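You operate a simulated robot arm through the tools that you are given. There is no shell and no other tool.

The job below is to be done with a simulated robot arm. You get a single attempt, and the scene is never put back.

Task
The motor plugs are crossed: put purple in TILT and cream in ROLL, then jog TILT to -2.
Fine: switch the motors off while you move plugs and on again after; SPARE may hold one meanwhile and ends empty; axis knob on TILT.

The check looks at the end state, three seconds after you hand in, the way a careful person would. Anything else that was tipped, shoved, dropped, spilled or broken makes it a failure.

Robot
A 7-joint arm with a two-finger parallel gripper, fixed in place. Base frame: the origin is at the foot of the arm, x ahead of it, y to its left, z up; the work surface is at about z = 0.83. Readings come in m, degrees, newtons and seconds.
With the tool pointing down near the work surface it reaches from about 0.34 to 0.74 m from the base axis. Its first joint turns from -115.0 to 115.0 degrees. Payload 3.91 kg.
Tool frame: the origin (TCP) lies between the finger pads and is the grasp point; the fingertips stand 0.03 m ahead of it; z points along the fingers, y is the line along which they close. Largest opening 0.11 m; finger width 0.02, thickness 0.01; the body of the gripper, 0.048 by 0.112 m, starts 0.055 m behind the TCP.
Orientation is told as [roll, pitch, yaw] about the base's x, y, z axes, in that order, counted from this pose: with the fingers straight down and closing along the base's y, the tool's x points along the base's -x, its y along +y and its z along -z.

Tools
- The arm moves only by the tool arm_command. Its argument "deltas" is one flat list of numbers, 7 for each row, row after row: the shift along the base's x, y, z in m, then the turn, a rotation vector about the base's x, y, z in degrees, then the finger opening in m, from 0 to 0.11. In form: [dx, dy, dz, wx, wy, wz, claw, dx, dy, dz, wx, wy, wz, claw, ...]. A call has 1 to 20 rows; each row shifts and turns the commanded pose from where the row before left it. A row lasts 0.2 s, in which the tool goes at most 0.05 m and 8.6 degrees; a call with a longer step from one row to the next is refused whole, and so is a gripper value outside its range. Where a pose cannot be reached the arm comes as near as it can. A force on the tool above 40 N (or 10 N above the force at the start of the call, whichever is more), or a blocked arm, ends the call early, and 0.2 s more pass. Each finger travels about 0.108 m/s and halts on what it meets, pressing with about 32 N; the grip force reading is that of the motor and also rises with nothing between the fingers. The clock runs only during rows and for 0.2 s after the last one: add rows that do not move to give the fingers time. The reply holds the time, the measured pose of the TCP, the force on the tool along the base axes, the opening and the grip force, in the units named above and with some noise, with the torque about the TCP (base axes, N m) and any sound that the robot's microphone picked up.
- Cameras (640 x 400 px; columns grow to the right, rows downward): "scene" is fixed at [0.2203, -0.6488, 1.4097]; the picture's right is [0.88, -0.47, 0.00], its down [-0.22, -0.41, -0.88] and it looks along [0.42, 0.78, -0.47] (base axes); focal length 335 px, centre (320, 200). "wrist" rides on the gripper at [0.072, 0.017, -0.103] in the tool frame; the picture's right is [-0.23, 0.97, 0.00], its down [-0.76, -0.18, -0.62] and it looks along [-0.61, -0.14, 0.78] (tool axes); focal length 222 px, centre (320, 200).
- snapshot(camera): a new picture of that camera. It takes no simulated time.
- raise_lower(by): slides the trunk up (or, below 0, down) by that many m; the arm rides with it, the base frame stays. It gives what a move gives, with no picture.
- probe_pixels(camera, pixels): for up to 12 pixels [column, row] of the newest picture of that camera ("zoom" is the newest enlarged one), the place [x, y, z] in the base frame of the surface seen there, good to about 0.003 m. It takes no simulated time.
- enlarge(camera, box): a new picture of the part [left, top, right, bottom] of that camera's present view, enlarged. It takes no simulated time.
- close_job(): hands the job in; it is judged then, once.

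Leave the gripper open and the arm clear of the work at the hand-in unless told otherwise.

The tools are called after "Call:" as a command line: name --argument value ..., lists and objects as JSON in quotes. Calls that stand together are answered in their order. arm_command: Moves the arm, as the interface text tells. Its arguments: {"type":"object","properties":{"deltas":{"type":"array","items":{"type":"number"}}},"required":["deltas"]} The other tools are called the same way: raise_lower (by) slides the trunk up or down; snapshot (camera) takes a picture; probe_pixels (camera, pixels) gives the place of the surface under pixels of a picture; enlarge (camera, box) takes an enlarged picture of a part of a camera's view; close_job () hands the job in.

At the start:

```text
t: 0.0
tool_pos: [0.5255, -0.139, 1.1266]
tcp_rot: [0.1, 0.0, 0.0]
wrist_force: [0.1, 0.7, -0.7]
moment: [0.0, 0.01, -0.03]
finger_gap: 0.1099
gripper_force: 0.1
trunk travel left (down, up): [-0.775, 0.215]
```

scene: 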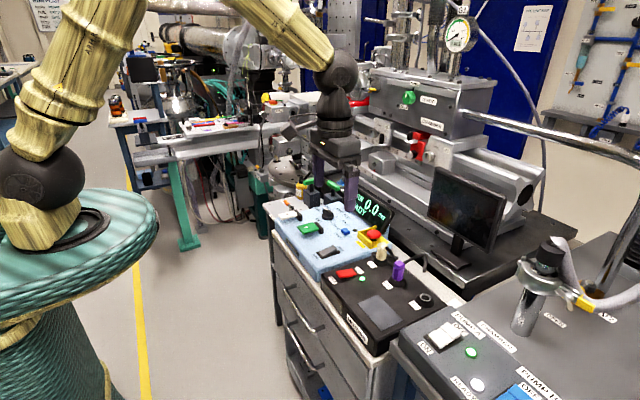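
wrist: 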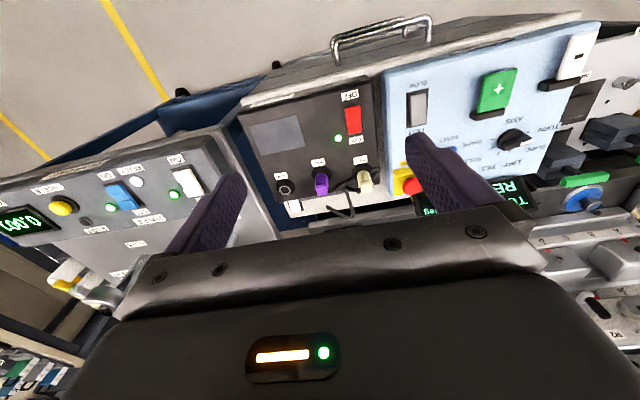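

I see a black box with purple and cream plugs, a red switch and a green lamp. Beside it is a blue pendant with a knob, a +/- key and a display. I'll enlarge both views to read the labels.

Call:
enlarge --camera "scene" --box '[260, 170, 460, 350]'

Call:
enlarge --camera "wrist" --box '[230, 70, 410, 230]'

Call:
enlarge --camera "wrist" --box '[370, 20, 610, 220]'

```text
2.22 times, centred on (360, 260) of scene
```

zoom: 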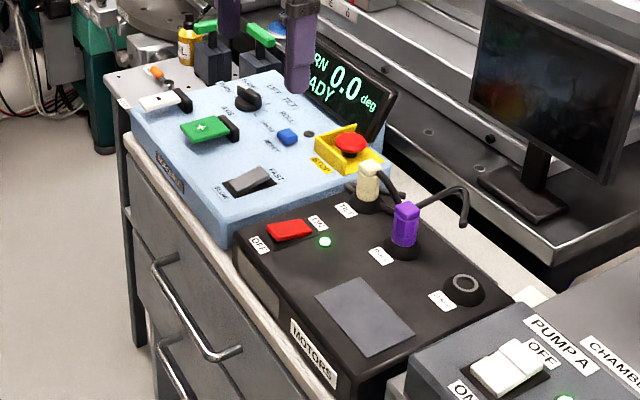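

```text
2.50 times, centred on (320, 150) of wrist
```

zoom: 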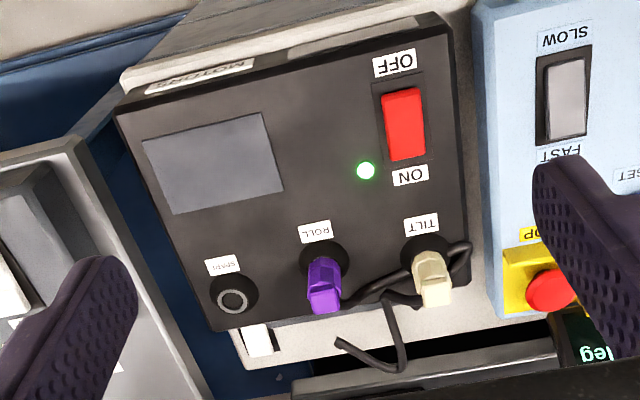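

```text
2.00 times, centred on (490, 120) of wrist
```

zoom: 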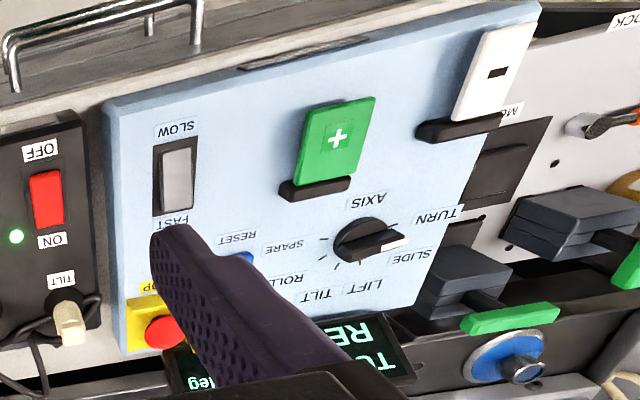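

The motors' purple plug is in ROLL, cream is in TILT and SPARE is empty. The pendant has an axis knob, green "+" and white "−" paddles, and a SLOW/FAST rocker. I'll probe the positions of these parts in the newest zoom and in the wrist picture.

Call:
probe_pixels --camera "zoom" --pixels '[[337, 137], [315, 190], [496, 72], [458, 130], [365, 235], [400, 240], [340, 255], [178, 160], [180, 205], [165, 333], [250, 259], [290, 100]]'

Call:
snapshot --camera "wrist"

Call:
enlarge --camera "scene" --box '[280, 190, 400, 265]'

```text
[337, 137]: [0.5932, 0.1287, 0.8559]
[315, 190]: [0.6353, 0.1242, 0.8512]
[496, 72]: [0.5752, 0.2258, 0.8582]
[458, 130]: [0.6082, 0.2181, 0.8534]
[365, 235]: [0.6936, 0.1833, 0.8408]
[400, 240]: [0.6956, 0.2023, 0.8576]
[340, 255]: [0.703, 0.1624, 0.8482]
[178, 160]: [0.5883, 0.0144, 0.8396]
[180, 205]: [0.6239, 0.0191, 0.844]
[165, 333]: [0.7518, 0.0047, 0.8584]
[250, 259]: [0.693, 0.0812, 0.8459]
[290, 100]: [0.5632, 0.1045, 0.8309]
```

```text
taken
```

wrist: 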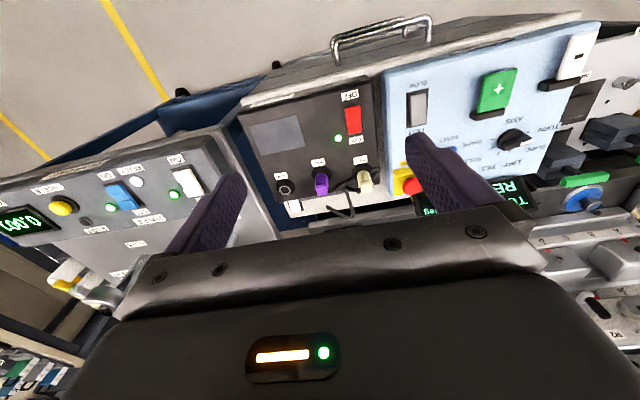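

```text
5.33 times, centred on (340, 228) of scene
```

zoom: 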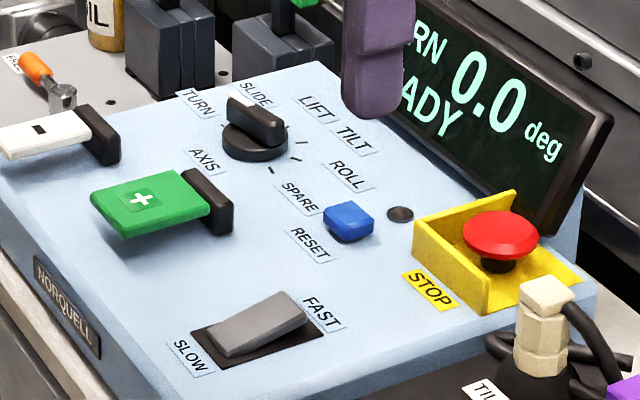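

The rocker looks pressed on SLOW and the display reads TURN 0.0 deg READY. Next I'll probe the motor box: purple plug, cream plug, SPARE socket, red switch, lamp and panel surface.

Call:
enlarge --camera "wrist" --box '[270, 80, 390, 220]'

Call:
enlarge --camera "scene" --box '[320, 230, 450, 320]'

```text
2.86 times, centred on (330, 150) of wrist
```

zoom: 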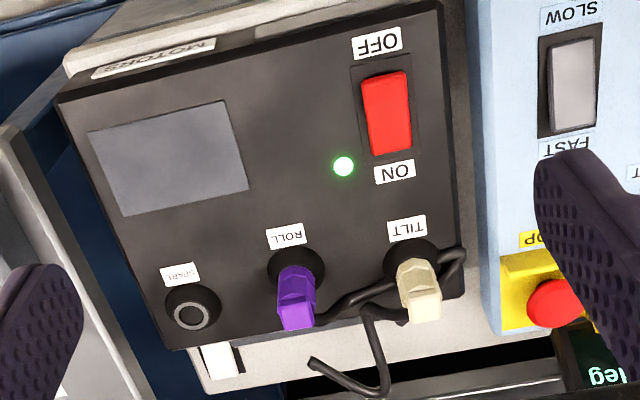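

```text
4.44 times, centred on (385, 275) of scene
```

zoom: 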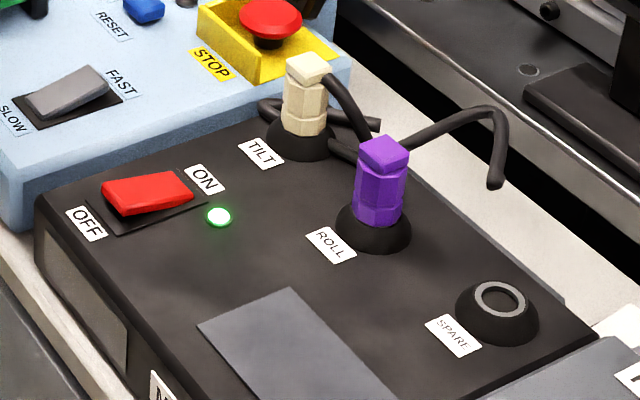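

The plugs stand upright, with hexagonal bodies and cables leaving at the back. I'll probe points on them in this zoom.

Call:
probe_pixels --camera "zoom" --pixels '[[308, 64], [292, 105], [300, 145], [384, 148], [370, 190], [378, 235], [500, 298], [497, 320], [130, 195], [175, 185], [219, 216], [280, 250]]'

Call:
probe_pixels --camera "wrist" --pixels '[[364, 188], [361, 178], [321, 191], [320, 180], [285, 188], [353, 110], [353, 125], [338, 140], [340, 215], [330, 150], [310, 200], [372, 160]]'

```text
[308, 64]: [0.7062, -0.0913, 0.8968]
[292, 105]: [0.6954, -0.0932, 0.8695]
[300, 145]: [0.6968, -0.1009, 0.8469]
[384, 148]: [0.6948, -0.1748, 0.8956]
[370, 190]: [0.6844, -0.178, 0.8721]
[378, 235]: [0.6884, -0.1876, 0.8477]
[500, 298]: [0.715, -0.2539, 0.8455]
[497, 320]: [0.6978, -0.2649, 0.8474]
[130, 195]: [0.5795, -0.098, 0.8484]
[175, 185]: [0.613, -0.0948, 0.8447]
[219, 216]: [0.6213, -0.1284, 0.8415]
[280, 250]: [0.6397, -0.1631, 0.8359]
```

```text
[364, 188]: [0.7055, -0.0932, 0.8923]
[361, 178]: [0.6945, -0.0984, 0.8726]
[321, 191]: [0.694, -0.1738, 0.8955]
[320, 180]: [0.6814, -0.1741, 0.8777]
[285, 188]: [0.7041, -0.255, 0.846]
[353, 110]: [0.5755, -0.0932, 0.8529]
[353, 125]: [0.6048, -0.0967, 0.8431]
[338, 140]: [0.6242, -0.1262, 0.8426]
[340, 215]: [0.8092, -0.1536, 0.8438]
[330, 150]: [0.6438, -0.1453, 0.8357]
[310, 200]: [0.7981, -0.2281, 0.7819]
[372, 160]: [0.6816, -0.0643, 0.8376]
```

Readings: the OFF end of the red rocker is raised at about (0.575, -0.094, 0.853) and the ON end is down, so the motors are on. The plug tops are at z≈0.897, purple at (0.694, -0.174) and cream at (0.705, -0.092). SPARE is at (0.704, -0.255). I'll close the fingers and move above the OFF end, staying high.

Call:
arm_command --deltas '[0.011, 0.011, -0.037, 0, 0, 0, 0.06, 0.011, 0.011, -0.037, 0, 0, 0, 0.0, 0.011, 0.011, -0.037, 0, 0, 0, 0, 0.011, 0.011, -0.036, 0, 0, 0, 0, 0, 0, 0, 0, 0, 0, 0, 0, 0, 0, 0, 0, 0, 0]'

Call:
snapshot --camera "wrist"

Call:
snapshot --camera "scene"

```text
t: 1.4
tool_pos: [0.5704, -0.0975, 0.9777]
tcp_rot: [-0.1, -0.1, 0.1]
wrist_force: [0.1, 0.2, -0.2]
moment: [-0.03, 0.01, 0.01]
finger_gap: 0.0
gripper_force: 32.4
trunk travel left (down, up): [-0.775, 0.215]
```

```text
taken
```

wrist: 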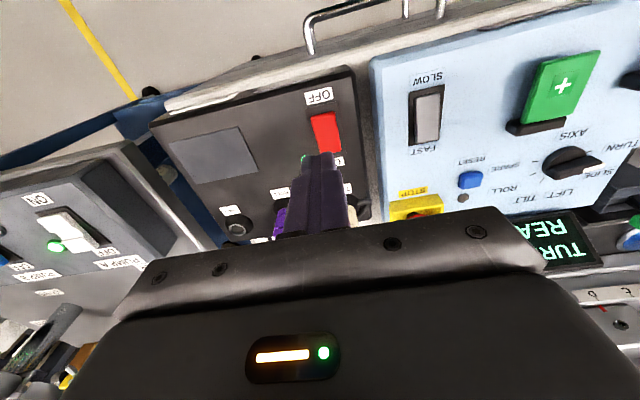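

```text
taken
```

scene: 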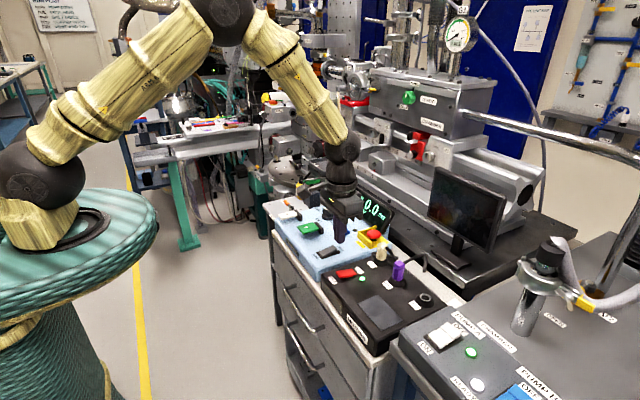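

The closed fingers hover near the red switch, which shows at (326,132) in the wrist view. I'll enlarge there and probe the rocker ends again.

Call:
enlarge --camera "wrist" --box '[260, 70, 400, 180]'

Call:
probe_pixels --camera "wrist" --pixels '[[322, 117], [325, 125], [328, 135], [330, 145], [290, 140], [433, 92], [427, 118], [424, 140], [469, 180], [564, 86], [600, 169], [550, 165]]'

```text
3.64 times, centred on (330, 125) of wrist
```

zoom: 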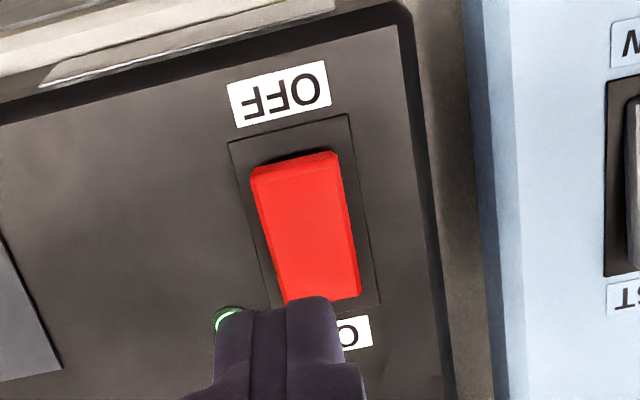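

```text
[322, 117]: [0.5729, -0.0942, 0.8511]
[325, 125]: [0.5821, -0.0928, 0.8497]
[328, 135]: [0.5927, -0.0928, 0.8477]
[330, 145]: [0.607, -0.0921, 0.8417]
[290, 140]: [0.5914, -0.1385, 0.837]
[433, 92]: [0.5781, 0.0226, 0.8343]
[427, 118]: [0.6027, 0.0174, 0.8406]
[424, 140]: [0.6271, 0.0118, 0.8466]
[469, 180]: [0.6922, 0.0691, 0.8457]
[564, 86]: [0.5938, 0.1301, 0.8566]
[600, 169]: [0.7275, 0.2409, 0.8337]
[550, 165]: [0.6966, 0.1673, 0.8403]
```

The raised OFF end is at (0.573, -0.093, 0.852). I'll move over it, go down to just above contact, then press gently in 3 mm steps.

Call:
arm_command --deltas '[0.004, 0.0045, -0.03, 0, 0, 0, 0, 0, 0, -0.04, 0, 0, 0, 0, 0, 0, -0.015, 0, 0, 0, 0, 0, 0, -0.005, 0, 0, 0, 0, 0, 0, -0.004, 0, 0, 0, 0, 0, 0, -0.003, 0, 0, 0, 0, 0, 0, -0.003, 0, 0, 0, 0]'

Call:
enlarge --camera "scene" --box '[320, 230, 450, 320]'

```text
t: 3.0
tool_pos: [0.5743, -0.0901, 0.8787]
tcp_rot: [0.0, 0.0, -0.1]
wrist_force: [0.3, -0.1, -0.5]
moment: [0.0, -0.04, 0.0]
finger_gap: 0.0001
gripper_force: 31.8
trunk travel left (down, up): [-0.775, 0.215]
```

```text
4.44 times, centred on (385, 275) of scene
```

zoom: 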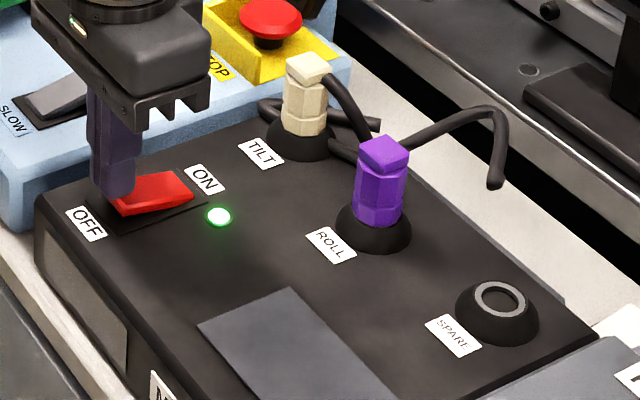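

The fingers are at the OFF end with no contact force yet at TCP z=0.879. I'll keep pressing in 2 mm steps.

Call:
arm_command --deltas '[0, 0, -0.002, 0, 0, 0, 0, 0, 0, -0.002, 0, 0, 0, 0, 0, 0, -0.002, 0, 0, 0, 0, 0, 0, -0.002, 0, 0, 0, 0]'

Call:
enlarge --camera "scene" --box '[320, 230, 450, 320]'

```text
t: 4.0
tool_pos: [0.5726, -0.0916, 0.8729]
tcp_rot: [0.1, -0.1, 0.0]
wrist_force: [-2.3, -0.5, 11.1]
moment: [-0.02, -0.1, 0.05]
finger_gap: 0.0002
gripper_force: 32.3
trunk travel left (down, up): [-0.775, 0.215]
```

```text
4.44 times, centred on (385, 275) of scene
```

zoom: 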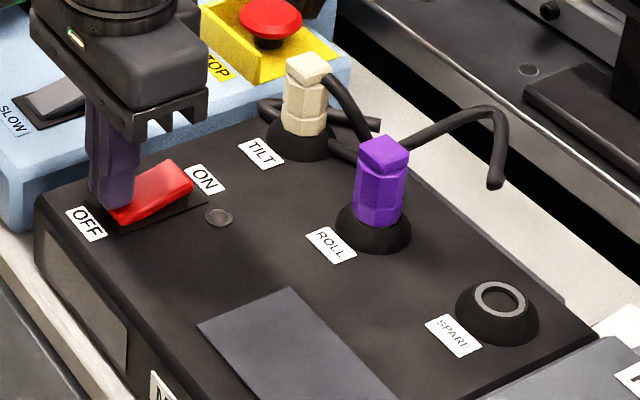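

The lamp is out and the rocker is on OFF, so the motors are off. I'll lift, open the fingers and look at the plugs more closely.

Call:
arm_command --deltas '[0, 0, 0.02, 0, 0, 0, 0, 0, 0, 0.04, 0, 0, 0, 0, 0, 0, 0.04, 0, 0, 0, 0.05, 0, -0.03, 0.02, 0, 0, 0, 0.11, 0, -0.03, 0.0, 0, 0, 0, 0.11, 0, 0, 0, 0, 0, 0, 0.11]'

Call:
enlarge --camera "wrist" --box '[220, 100, 420, 225]'

Call:
enlarge --camera "scene" --box '[360, 235, 430, 280]'

```text
t: 5.4
tool_pos: [0.5731, -0.151, 0.9925]
tcp_rot: [0.0, 0.0, -0.1]
wrist_force: [-0.2, 0.5, 0.2]
moment: [-0.02, 0.0, -0.03]
finger_gap: 0.1101
gripper_force: 0.1
trunk travel left (down, up): [-0.775, 0.215]
```

```text
3.20 times, centred on (320, 162) of wrist
```

zoom: 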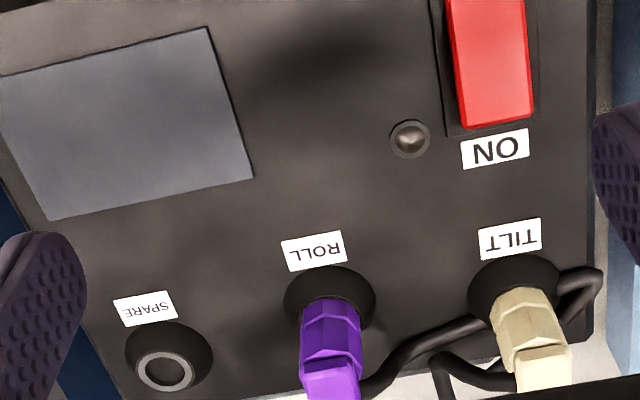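

```text
8.89 times, centred on (395, 258) of scene
```

zoom: 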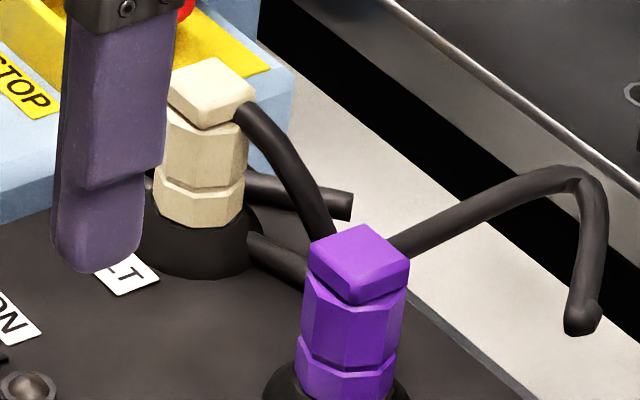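

Both plugs have a square-ish cap on a hexagonal body. I'll probe the cap corners and body to get the grip axis, centre and yaw of each plug.

Call:
probe_pixels --camera "zoom" --pixels '[[314, 251], [363, 229], [404, 256], [356, 284], [358, 258], [174, 91], [213, 63], [250, 91], [206, 123], [211, 92], [330, 310], [385, 315]]'

Call:
probe_pixels --camera "wrist" --pixels '[[324, 214], [325, 206], [322, 196], [488, 215], [371, 214], [385, 212], [492, 207], [270, 214], [273, 216], [267, 216], [271, 221]]'

Call:
snapshot --camera "wrist"

```text
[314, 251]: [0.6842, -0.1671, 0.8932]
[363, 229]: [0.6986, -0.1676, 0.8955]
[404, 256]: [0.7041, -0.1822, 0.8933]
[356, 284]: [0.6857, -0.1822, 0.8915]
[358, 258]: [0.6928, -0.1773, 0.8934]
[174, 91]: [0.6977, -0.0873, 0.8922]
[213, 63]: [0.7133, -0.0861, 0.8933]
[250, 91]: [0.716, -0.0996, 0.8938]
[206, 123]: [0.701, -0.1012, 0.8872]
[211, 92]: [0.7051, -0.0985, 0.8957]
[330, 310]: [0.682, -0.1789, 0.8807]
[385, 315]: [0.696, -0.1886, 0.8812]
```

```text
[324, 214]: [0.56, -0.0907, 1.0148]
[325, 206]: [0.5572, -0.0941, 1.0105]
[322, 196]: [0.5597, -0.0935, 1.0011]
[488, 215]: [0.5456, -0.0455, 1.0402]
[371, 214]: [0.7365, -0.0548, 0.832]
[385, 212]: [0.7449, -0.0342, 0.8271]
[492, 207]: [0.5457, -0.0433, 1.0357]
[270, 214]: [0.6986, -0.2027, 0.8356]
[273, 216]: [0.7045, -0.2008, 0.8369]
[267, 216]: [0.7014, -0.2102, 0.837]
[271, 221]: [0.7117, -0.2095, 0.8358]
```

```text
taken
```

wrist: 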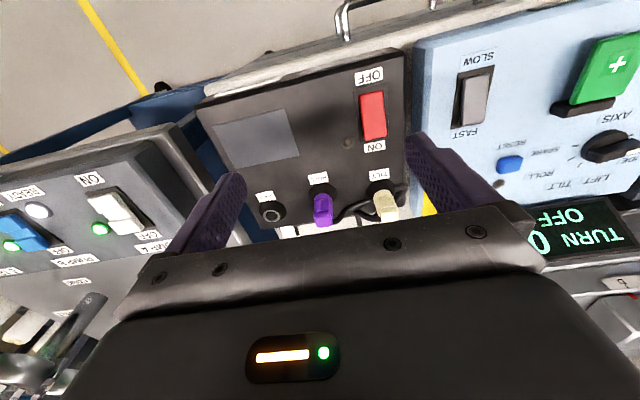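

The display now reads "TURN OFF". The purple cap is centred at about (0.694, -0.175) and the cream at about (0.707, -0.094), both roughly aligned with the base axes. SPARE is at r≈0.75, on the edge of reach. I'll test an empty approach above SPARE, with the tips staying above the collar.

Call:
arm_command --deltas '[0.0262, -0.0208, -0.004, 0, 0, 0, 0.06, 0.0262, -0.0208, -0.004, 0, 0, 0, 0.06, 0.0262, -0.0208, -0.004, 0, 0, 0, 0.06, 0.0262, -0.0208, -0.004, 0, 0, 0, 0.06, 0.0262, -0.0208, -0.004, 0, 0, 0, 0.06, 0, 0, -0.02, 0, 0, 0, 0.06, 0, 0, -0.03, 0, 0, 0, 0.06, 0, 0, -0.02, 0, 0, 0, 0.06, 0, 0, 0, 0, 0, 0, 0.06]'

Call:
enlarge --camera "scene" --box '[350, 220, 480, 320]'

Call:
snapshot --camera "wrist"

```text
t: 7.4
tool_pos: [0.7042, -0.2562, 0.9021]
tcp_rot: [-0.1, 0.0, 0.0]
wrist_force: [-0.4, 0.5, -0.2]
moment: [-0.02, -0.03, -0.03]
finger_gap: 0.06
gripper_force: 0.1
trunk travel left (down, up): [-0.775, 0.215]
```

```text
4.00 times, centred on (415, 270) of scene
```

zoom: 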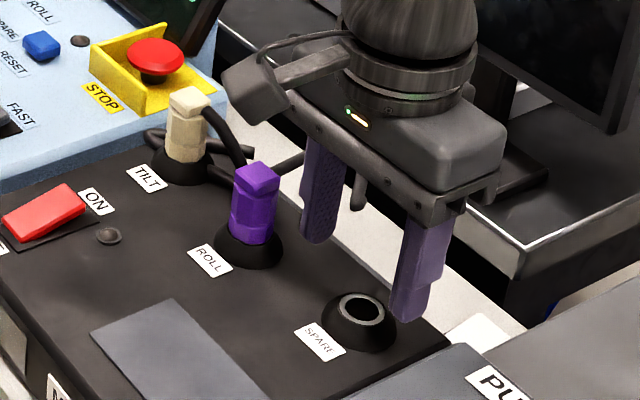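

```text
taken
```

wrist: 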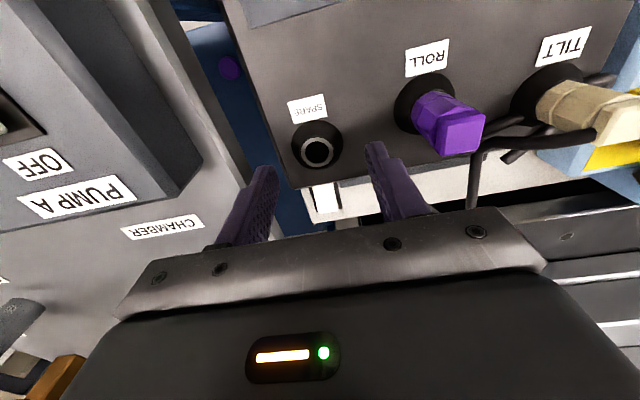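

The pose above SPARE was reached exactly. This view shows SPARE's bore at (318,152) and the purple plug clearly, so I'll enlarge and probe it.

Call:
probe_pixels --camera "wrist" --pixels '[[318, 138], [318, 166], [304, 152], [332, 152], [318, 152], [462, 132], [446, 109], [478, 108], [484, 118], [430, 105], [446, 150], [413, 103]]'

Call:
enlarge --camera "wrist" --box '[280, 40, 640, 240]'

```text
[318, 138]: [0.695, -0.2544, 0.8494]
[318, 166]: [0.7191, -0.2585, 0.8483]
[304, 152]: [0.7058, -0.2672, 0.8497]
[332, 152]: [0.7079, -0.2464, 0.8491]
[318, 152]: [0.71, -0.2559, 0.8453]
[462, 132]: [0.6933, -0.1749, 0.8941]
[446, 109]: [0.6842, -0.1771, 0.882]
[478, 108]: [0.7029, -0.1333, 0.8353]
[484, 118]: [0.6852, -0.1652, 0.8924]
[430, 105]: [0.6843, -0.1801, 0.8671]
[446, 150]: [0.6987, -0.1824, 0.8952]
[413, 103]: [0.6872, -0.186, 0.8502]
```

```text
1.78 times, centred on (460, 140) of wrist
```

zoom: 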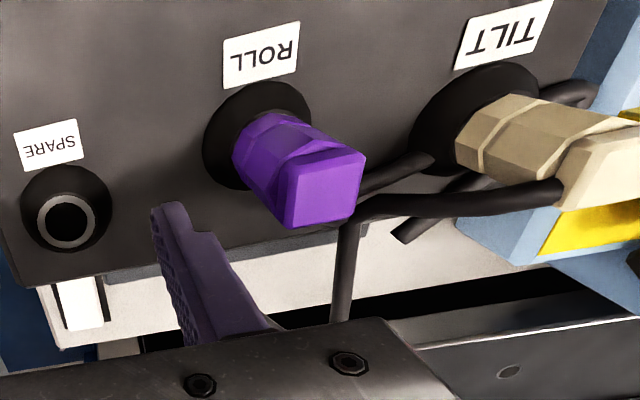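

SPARE's ring is centred at about (0.707, -0.257, 0.849). The two plugs' cables cross behind them, so I'll probe the cable points before choosing finger paths.

Call:
probe_pixels --camera "zoom" --pixels '[[540, 195], [500, 200], [450, 204], [400, 206], [365, 208], [345, 270], [375, 185], [410, 168], [470, 190], [410, 230], [575, 90], [340, 310]]'

Call:
probe_pixels --camera "wrist" --pixels '[[396, 95], [410, 80], [440, 78], [424, 140], [438, 170], [600, 105], [585, 92], [570, 105], [516, 105], [530, 80], [620, 110]]'

```text
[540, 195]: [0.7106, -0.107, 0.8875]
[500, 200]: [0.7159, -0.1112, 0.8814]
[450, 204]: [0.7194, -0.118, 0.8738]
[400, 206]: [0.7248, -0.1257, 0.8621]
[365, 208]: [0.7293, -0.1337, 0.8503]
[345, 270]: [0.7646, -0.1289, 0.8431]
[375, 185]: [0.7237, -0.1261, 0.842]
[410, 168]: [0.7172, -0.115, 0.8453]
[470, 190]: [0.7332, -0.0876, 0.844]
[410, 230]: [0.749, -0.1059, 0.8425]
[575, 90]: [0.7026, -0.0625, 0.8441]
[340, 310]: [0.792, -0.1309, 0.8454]
```

```text
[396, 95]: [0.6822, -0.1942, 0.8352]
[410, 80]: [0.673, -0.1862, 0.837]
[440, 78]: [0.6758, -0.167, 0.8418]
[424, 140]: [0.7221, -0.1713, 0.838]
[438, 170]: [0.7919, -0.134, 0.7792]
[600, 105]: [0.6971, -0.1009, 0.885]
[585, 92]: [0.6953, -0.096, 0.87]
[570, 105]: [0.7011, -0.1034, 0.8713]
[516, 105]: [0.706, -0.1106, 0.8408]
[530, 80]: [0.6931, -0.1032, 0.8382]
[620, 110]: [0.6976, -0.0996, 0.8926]
```

The cream cable slopes away from its cap toward +x and −y, and the purple cable lies on the panel under it. I'll therefore move cream first, to SPARE, then purple to TILT, then cream to ROLL. To match the grip yaw I'll measure the box's yaw along its panel edges and label.

Call:
enlarge --camera "scene" --box '[310, 230, 450, 350]'

```text
3.33 times, centred on (380, 290) of scene
```

zoom: 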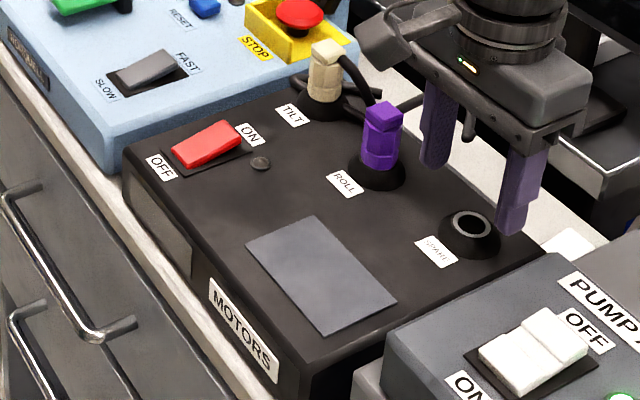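

Call:
probe_pixels --camera "zoom" --pixels '[[150, 170], [200, 230], [250, 291], [247, 243], [324, 335], [313, 216], [396, 297], [300, 340], [470, 212], [452, 226], [488, 226], [470, 238]]'

```text
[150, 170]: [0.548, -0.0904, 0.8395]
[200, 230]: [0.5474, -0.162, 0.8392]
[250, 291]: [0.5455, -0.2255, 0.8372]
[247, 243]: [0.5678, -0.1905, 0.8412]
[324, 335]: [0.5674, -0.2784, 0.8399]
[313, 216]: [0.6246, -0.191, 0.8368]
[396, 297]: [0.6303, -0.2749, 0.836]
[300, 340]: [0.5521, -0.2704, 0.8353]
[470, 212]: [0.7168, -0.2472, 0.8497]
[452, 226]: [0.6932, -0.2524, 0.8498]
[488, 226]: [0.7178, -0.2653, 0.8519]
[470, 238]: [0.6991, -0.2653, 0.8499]
```

The box is aligned to the base within about 1°, so yaw 0 is right, and SPARE's centre is at (0.707, -0.257). I'll rise, move over the cream plug, and stop high with the fingers 0.055 apart to check alignment.

Call:
arm_command --deltas '[0, 0, 0.045, 0, 0, 0, 0.06, 0, 0, 0.045, 0, 0, 0, 0.06, 0, 0.0405, 0, 0, 0, 0, 0.06, 0, 0.0405, 0, 0, 0, 0, 0.06, 0, 0.0405, 0, 0, 0, 0, 0.055, 0.001, 0.0405, 0, 0, 0, 0, 0.055, 0, 0, -0.04, 0, 0, 0, 0.055, 0, 0, -0.02, 0, 0, 0, 0.055]'

Call:
enlarge --camera "scene" --box '[340, 220, 440, 290]'

Call:
snapshot --camera "wrist"

```text
t: 9.2
tool_pos: [0.7073, -0.0921, 0.9313]
tcp_rot: [0.0, 0.0, 0.0]
wrist_force: [0.2, 0.3, 0.9]
moment: [0.04, -0.01, -0.02]
finger_gap: 0.0549
gripper_force: 0.1
trunk travel left (down, up): [-0.775, 0.215]
```

```text
5.71 times, centred on (390, 255) of scene
```

zoom: 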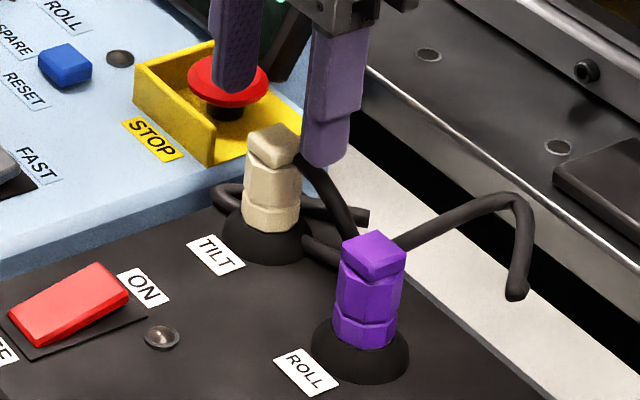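

```text
taken
```

wrist: 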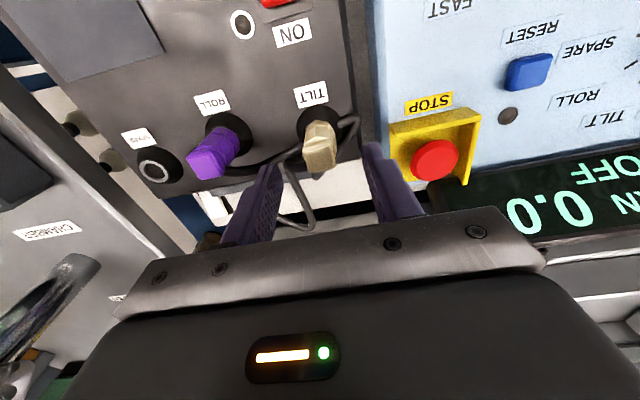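

The fingers straddle the cream cap. I'll check centring by enlarging the wrist view and probing the cap.

Call:
enlarge --camera "wrist" --box '[220, 80, 440, 220]'

```text
2.86 times, centred on (330, 150) of wrist
```

zoom: 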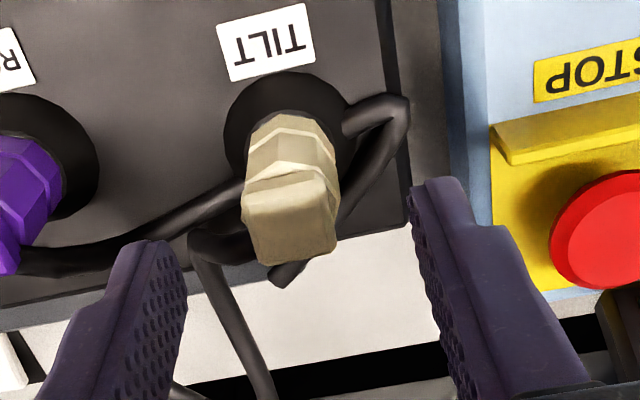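

The cream cap looks turned a few degrees relative to the panel. I'll probe its corners and the fingertips.

Call:
probe_pixels --camera "zoom" --pixels '[[249, 208], [320, 183], [331, 237], [268, 260], [290, 222], [275, 160], [330, 165], [255, 150], [180, 262], [420, 200], [160, 300], [435, 280]]'

```text
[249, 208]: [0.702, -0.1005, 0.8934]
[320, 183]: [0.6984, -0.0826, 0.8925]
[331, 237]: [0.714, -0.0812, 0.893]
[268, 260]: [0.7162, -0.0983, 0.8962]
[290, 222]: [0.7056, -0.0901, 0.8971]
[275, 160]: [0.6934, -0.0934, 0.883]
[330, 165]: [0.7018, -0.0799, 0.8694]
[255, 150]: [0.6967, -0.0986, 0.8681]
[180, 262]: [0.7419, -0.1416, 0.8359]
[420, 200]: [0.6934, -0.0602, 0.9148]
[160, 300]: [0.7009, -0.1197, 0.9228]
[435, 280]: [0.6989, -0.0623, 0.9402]
```

The cream cap is centred at about (0.7077, -0.091) and turned about +8°. The finger mid-line is y≈-0.090, which is good. I'll yaw +7°, back off 4 mm in x to keep the −y finger off the cream cable, and go down partway.

Call:
arm_command --deltas '[-0.004, -0.001, 0, 0, 0, 7, 0.05, 0, 0, 0, 0, 0, 0, 0.045, 0, 0, -0.014, 0, 0, 0, 0.045, 0, 0, -0.014, 0, 0, 0, 0.045]'

Call:
enlarge --camera "wrist" --box '[220, 80, 440, 220]'

Call:
enlarge --camera "scene" --box '[340, 220, 440, 290]'

```text
t: 10.2
tool_pos: [0.703, -0.093, 0.9027]
tcp_rot: [0.0, 0.0, 7.0]
wrist_force: [-0.2, 0.1, 0.1]
moment: [0.01, 0.01, 0.01]
finger_gap: 0.045
gripper_force: 0.1
trunk travel left (down, up): [-0.775, 0.215]
```

```text
2.86 times, centred on (330, 150) of wrist
```

zoom: 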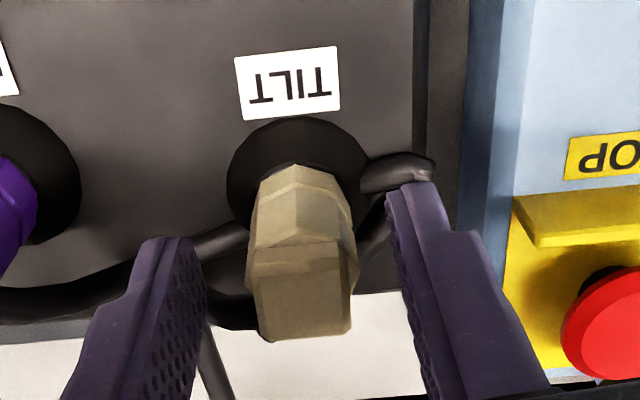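

```text
5.71 times, centred on (390, 255) of scene
```

zoom: 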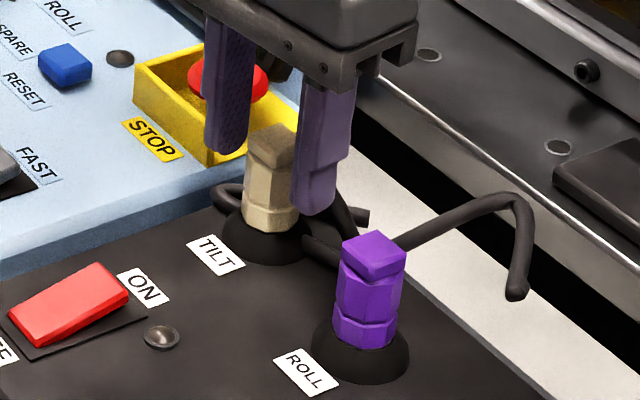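

Aligned and centred. I'll descend to TCP z≈0.884, with the tips just above the collar at 0.849, and close.

Call:
arm_command --deltas '[0, 0, -0.01, 0, 0, 0, 0.045, 0, 0, -0.009, 0, 0, 0, 0.045, 0, 0, 0, 0, 0, 0, 0.02, 0, 0, 0, 0, 0, 0, 0.0, 0, 0, 0, 0, 0, 0, 0.0]'

Call:
enlarge --camera "scene" --box '[340, 220, 440, 290]'

```text
t: 11.4
tool_pos: [0.7007, -0.0932, 0.8835]
tcp_rot: [0.0, 0.0, 6.9]
wrist_force: [-0.2, 1.2, -0.3]
moment: [0.02, 0.06, -0.01]
finger_gap: 0.0253
gripper_force: 32.4
trunk travel left (down, up): [-0.775, 0.215]
```

```text
5.71 times, centred on (390, 255) of scene
```

zoom: 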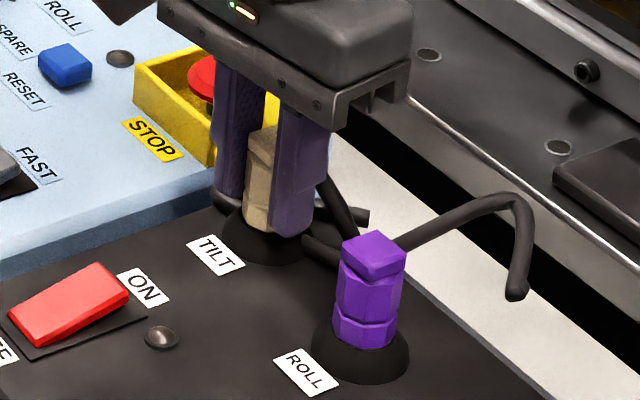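

Gripped at 25.3 mm with little side force. Now I'll pull straight up in small steps.

Call:
arm_command --deltas '[0, 0, 0.003, 0, 0, 0, 0, 0, 0, 0.004, 0, 0, 0, 0, 0, 0, 0.006, 0, 0, 0, 0, 0, 0, 0.01, 0, 0, 0, 0, 0, 0, 0.02, 0, 0, 0, 0, 0, 0, 0.02, 0, 0, 0, 0]'

Call:
enlarge --camera "scene" --box '[340, 200, 440, 290]'

Call:
snapshot --camera "wrist"

```text
t: 12.8
tool_pos: [0.7016, -0.093, 0.9491]
tcp_rot: [0.0, 0.0, 7.1]
wrist_force: [0.7, 0.2, -1.0]
moment: [0.02, -0.01, 0.01]
finger_gap: 0.0255
gripper_force: 31.9
trunk travel left (down, up): [-0.775, 0.215]
```

```text
4.44 times, centred on (390, 245) of scene
```

zoom: 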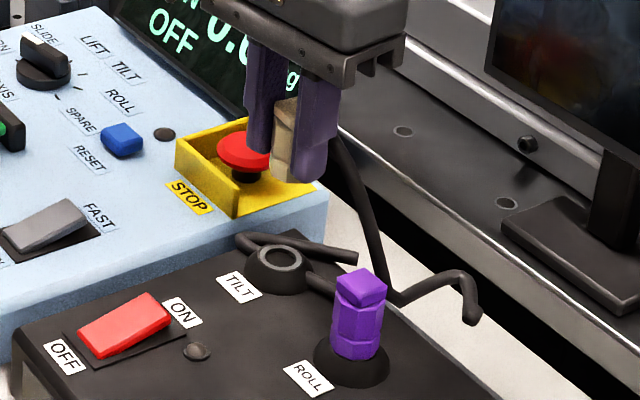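

```text
taken
```

wrist: 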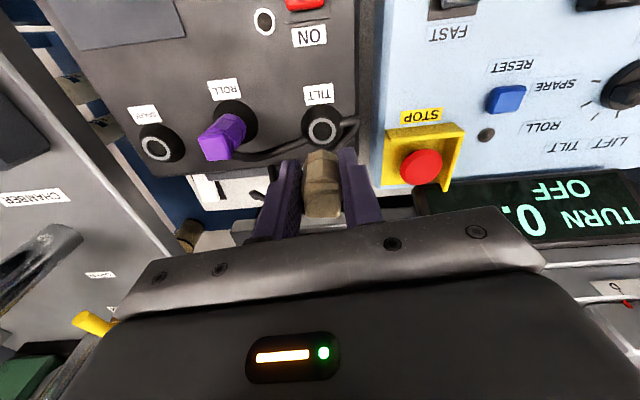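

The cream plug is out and TILT's bore is exposed. I'll probe the TILT ring for its centre and the plug's lower edge.

Call:
probe_pixels --camera "wrist" --pixels '[[323, 118], [322, 143], [310, 131], [335, 129], [158, 134], [158, 158], [144, 147], [171, 145], [320, 158], [322, 150]]'

Call:
probe_pixels --camera "zoom" --pixels '[[281, 245], [280, 271], [259, 256], [303, 260], [280, 258], [288, 150], [275, 175], [287, 105]]'

Call:
enlarge --camera "wrist" --box '[260, 90, 400, 220]'

```text
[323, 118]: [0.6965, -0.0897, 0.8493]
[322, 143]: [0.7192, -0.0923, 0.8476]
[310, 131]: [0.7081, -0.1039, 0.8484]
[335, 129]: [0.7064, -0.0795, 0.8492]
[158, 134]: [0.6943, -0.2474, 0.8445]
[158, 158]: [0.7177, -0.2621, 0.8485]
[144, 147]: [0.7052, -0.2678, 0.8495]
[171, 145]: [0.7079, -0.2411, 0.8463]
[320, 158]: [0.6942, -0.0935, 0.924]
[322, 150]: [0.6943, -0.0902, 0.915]
```

```text
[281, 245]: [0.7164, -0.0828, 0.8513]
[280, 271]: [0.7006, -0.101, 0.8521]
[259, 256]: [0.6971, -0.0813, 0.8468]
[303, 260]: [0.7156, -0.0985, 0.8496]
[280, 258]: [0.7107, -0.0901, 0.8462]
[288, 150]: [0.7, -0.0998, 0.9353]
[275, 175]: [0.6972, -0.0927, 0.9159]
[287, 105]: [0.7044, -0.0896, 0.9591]
```

```text
3.08 times, centred on (330, 155) of wrist
```

zoom: 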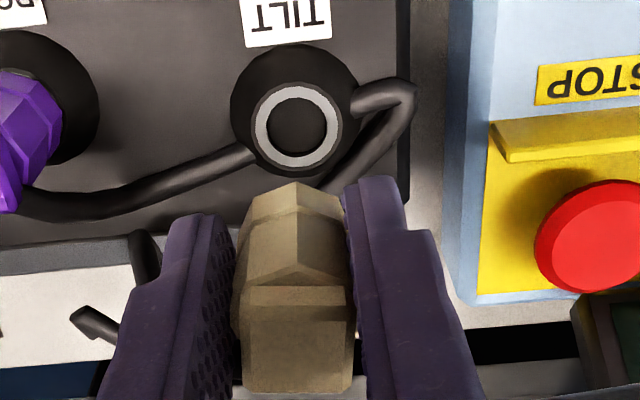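

TILT's ring centre is (0.708, -0.0915) and SPARE's is (0.707, -0.2565), so the shift between them is about (-0.001, -0.165). I'll lift another 4 cm to clear purple, carry cream across, and lower to about 2 cm above seating.

Call:
arm_command --deltas '[0, 0, 0.04, 0, 0, 0, 0, 0, -0.033, 0, 0, 0, 0, 0, 0, -0.033, 0, 0, 0, 0, 0, 0, -0.033, 0, 0, 0, 0, 0, 0, -0.033, 0, 0, 0, 0, 0, -0.0008, -0.033, 0, 0, 0, 0, 0, 0, 0, -0.03, 0, 0, 0, 0, 0, 0, -0.03, 0, 0, 0, 0, 0, 0, -0.02, 0, 0, 0, 0, 0, 0, 0, 0, 0, 0, 0]'

Call:
enlarge --camera "scene" --box '[360, 220, 480, 310]'

Call:
enlarge --camera "wrist" --box '[220, 80, 440, 220]'

```text
t: 15.0
tool_pos: [0.6983, -0.2574, 0.9071]
tcp_rot: [0.0, 0.0, 7.0]
wrist_force: [-0.1, -0.4, -0.5]
moment: [0.01, 0.01, 0.0]
finger_gap: 0.025
gripper_force: 31.7
trunk travel left (down, up): [-0.775, 0.215]
```

```text
4.44 times, centred on (420, 265) of scene
```

zoom: 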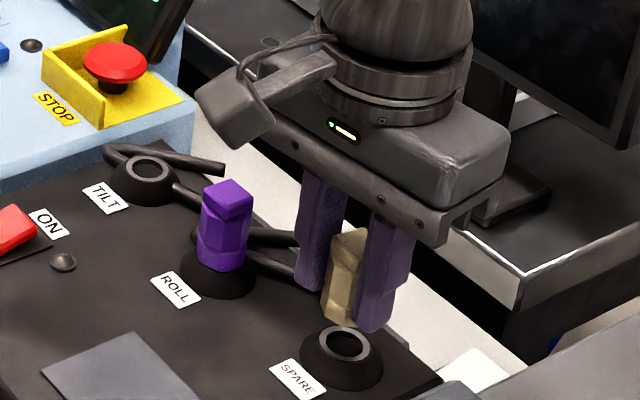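

```text
2.86 times, centred on (330, 150) of wrist
```

zoom: 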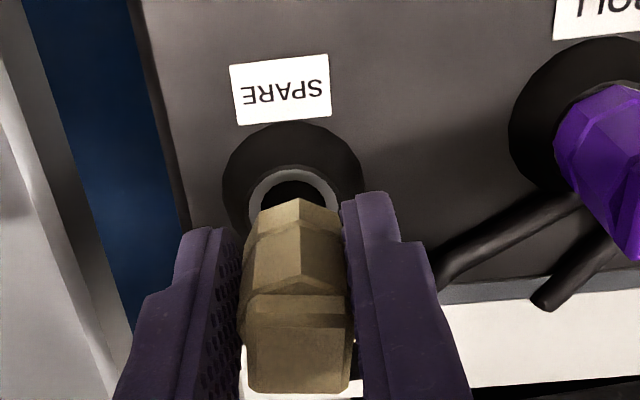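

In the scene view the plug hangs right above SPARE. I'll probe the plug's front face and the ring to confirm the offset.

Call:
probe_pixels --camera "zoom" --pixels '[[297, 205], [297, 225], [270, 215], [325, 215], [260, 190], [328, 190], [295, 170], [293, 188]]'

```text
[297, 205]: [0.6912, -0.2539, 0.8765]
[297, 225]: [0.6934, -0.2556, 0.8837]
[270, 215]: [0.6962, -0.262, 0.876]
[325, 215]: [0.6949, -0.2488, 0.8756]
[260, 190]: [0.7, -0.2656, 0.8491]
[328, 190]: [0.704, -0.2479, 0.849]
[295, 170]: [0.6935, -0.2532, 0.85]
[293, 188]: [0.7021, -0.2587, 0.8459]
```

Aligned within about 1–2 mm. I'll lower slowly by 23 mm to seat it.

Call:
arm_command --deltas '[0, 0, -0.006, 0, 0, 0, 0, 0, 0, -0.006, 0, 0, 0, 0, 0, 0, -0.003, 0, 0, 0, 0, 0, 0, -0.003, 0, 0, 0, 0, 0, 0, -0.003, 0, 0, 0, 0, 0, 0, -0.002, 0, 0, 0, 0]'

Call:
enlarge --camera "scene" --box '[360, 220, 480, 310]'

Call:
enlarge --camera "wrist" --box '[220, 80, 440, 220]'

```text
t: 16.4
tool_pos: [0.7017, -0.2593, 0.8853]
tcp_rot: [0.0, -0.1, 7.0]
wrist_force: [0.2, 0.5, 5.4]
moment: [-0.04, -0.03, -0.01]
finger_gap: 0.025
gripper_force: 31.5
trunk travel left (down, up): [-0.775, 0.215]
```

```text
4.44 times, centred on (420, 265) of scene
```

zoom: 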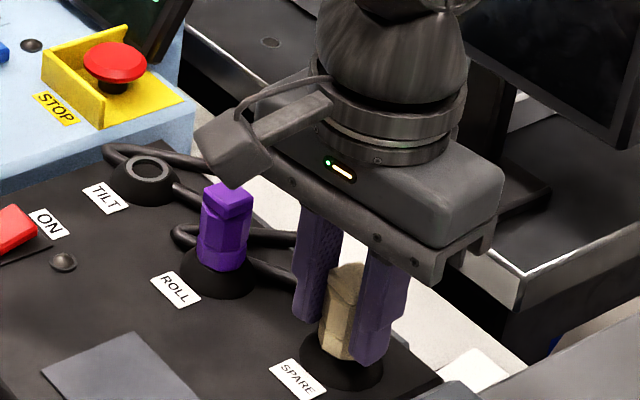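

```text
2.86 times, centred on (330, 150) of wrist
```

zoom: 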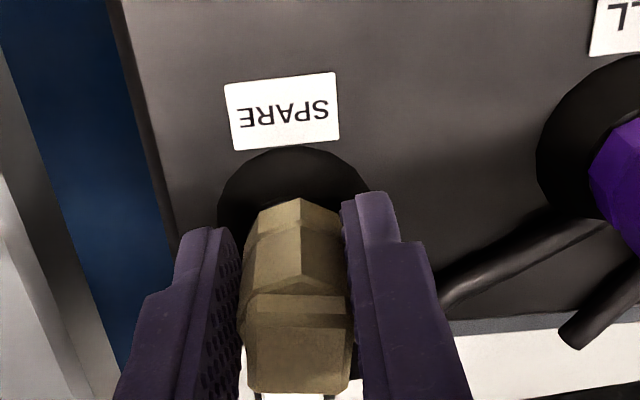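

There is 5 N of contact at the original seating height. I'll press another 2 mm to check that it's seated.

Call:
arm_command --deltas '[0, 0, -0.001, 0, 0, 0, 0, 0, 0, -0.001, 0, 0, 0, 0]'

Call:
enlarge --camera "scene" --box '[390, 255, 460, 305]'

```text
t: 17.0
tool_pos: [0.7007, -0.2583, 0.8853]
tcp_rot: [-0.1, -0.4, 7.1]
wrist_force: [2.0, -0.1, 17.7]
moment: [0.01, -0.14, 0.06]
finger_gap: 0.0251
gripper_force: 32.2
trunk travel left (down, up): [-0.775, 0.215]
```

```text
8.00 times, centred on (425, 280) of scene
```

zoom: 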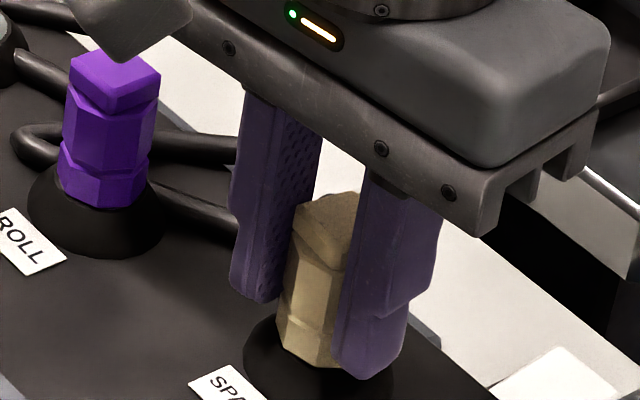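

Solid at 17.7 N, and the cream sits to the same depth as purple does. I'll relieve the push, open to 0.05 and rise.

Call:
arm_command --deltas '[0, 0, 0.002, 0, 0, 0, 0, 0, 0, 0, 0, 0, 0, 0.05, 0, 0, 0, 0, 0, 0, 0.05, 0, 0, 0.02, 0, 0, 0, 0.05, 0, 0, 0.03, 0, 0, 0, 0.05, 0, 0, 0.03, 0, 0, 0, 0.05]'

Call:
enlarge --camera "scene" --box '[360, 230, 460, 305]'

Call:
snapshot --camera "wrist"

```text
t: 18.4
tool_pos: [0.6997, -0.2589, 0.9626]
tcp_rot: [0.0, 0.0, 6.9]
wrist_force: [-0.2, -0.4, 0.5]
moment: [0.02, 0.01, 0.0]
finger_gap: 0.0502
gripper_force: 0.0
trunk travel left (down, up): [-0.775, 0.215]
```

```text
5.33 times, centred on (410, 268) of scene
```

zoom: 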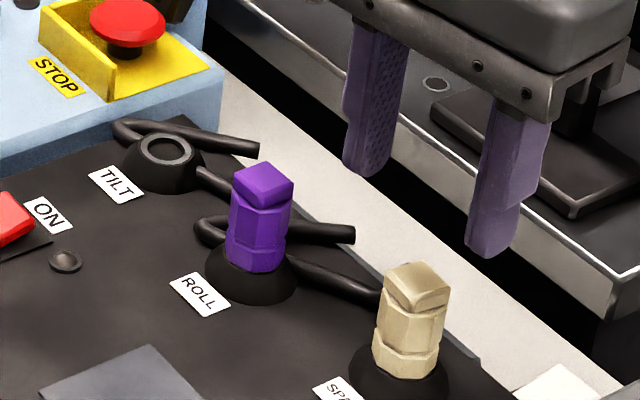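

```text
taken
```

wrist: 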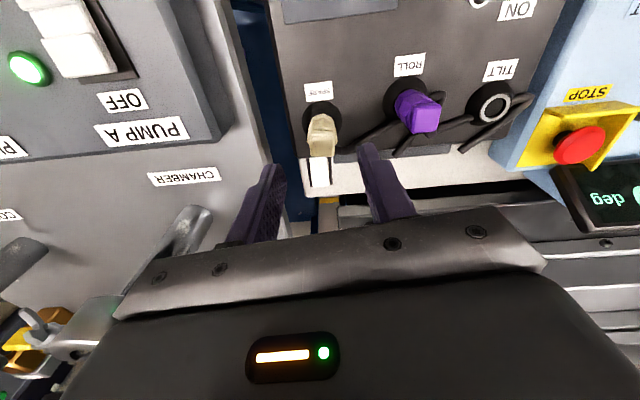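

Cream stands upright in SPARE. Next I'll go above the purple plug and stop high to check its yaw and centring.

Call:
arm_command --deltas '[-0.003, 0.028, 0, 0, 0, 0, 0.055, -0.003, 0.028, 0, 0, 0, 0, 0.055, -0.003, 0.028, 0, 0, 0, 0, 0.055, 0, 0, -0.03, 0, 0, 0, 0.055, 0, 0, 0, 0, 0, 0, 0.055]'

Call:
enlarge --camera "wrist" --box '[220, 80, 440, 220]'

Call:
enlarge --camera "scene" --box '[350, 220, 450, 290]'

```text
t: 19.6
tool_pos: [0.6892, -0.1747, 0.9331]
tcp_rot: [-0.1, 0.0, 7.0]
wrist_force: [-0.2, -0.8, 0.7]
moment: [0.0, 0.03, 0.0]
finger_gap: 0.0549
gripper_force: 0.0
trunk travel left (down, up): [-0.775, 0.215]
```

```text
2.86 times, centred on (330, 150) of wrist
```

zoom: 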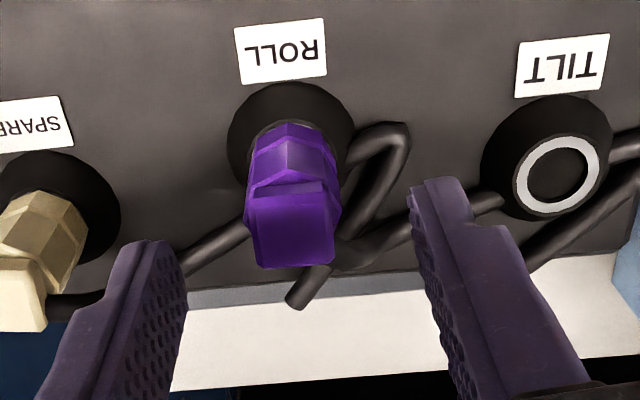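

```text
5.71 times, centred on (400, 255) of scene
```

zoom: 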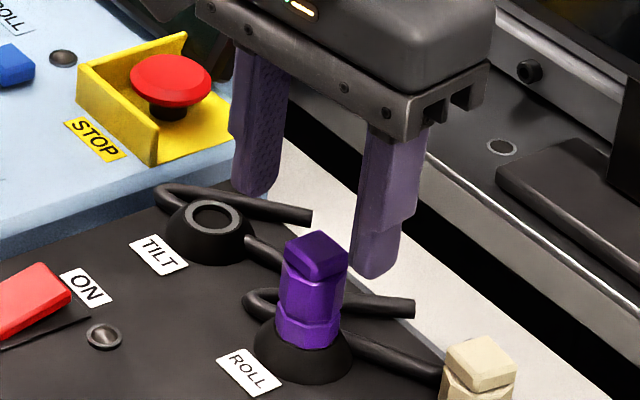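

I'll probe the purple cap corners and the fingertip faces.

Call:
probe_pixels --camera "wrist" --pixels '[[320, 150]]'

Call:
enlarge --camera "wrist" --box '[280, 110, 360, 190]'

```text
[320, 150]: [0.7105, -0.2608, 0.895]
```

```text
5.00 times, centred on (320, 150) of wrist
```

zoom: 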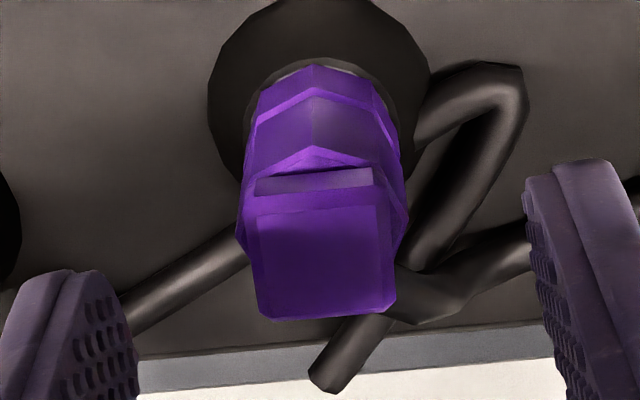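

Call:
probe_pixels --camera "zoom" --pixels '[[262, 220], [375, 208], [388, 300], [275, 310], [322, 262], [262, 185], [365, 178], [312, 120], [275, 125], [350, 120], [110, 330], [545, 260]]'

```text
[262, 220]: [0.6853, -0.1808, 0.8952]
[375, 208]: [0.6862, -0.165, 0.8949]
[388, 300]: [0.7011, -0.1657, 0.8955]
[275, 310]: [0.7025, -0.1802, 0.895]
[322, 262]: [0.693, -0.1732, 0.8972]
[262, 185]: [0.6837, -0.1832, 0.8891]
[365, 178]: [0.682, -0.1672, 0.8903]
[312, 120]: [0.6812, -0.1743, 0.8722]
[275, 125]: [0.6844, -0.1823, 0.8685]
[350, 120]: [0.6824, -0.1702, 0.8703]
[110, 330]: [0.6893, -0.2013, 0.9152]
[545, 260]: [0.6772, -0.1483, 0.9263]
```

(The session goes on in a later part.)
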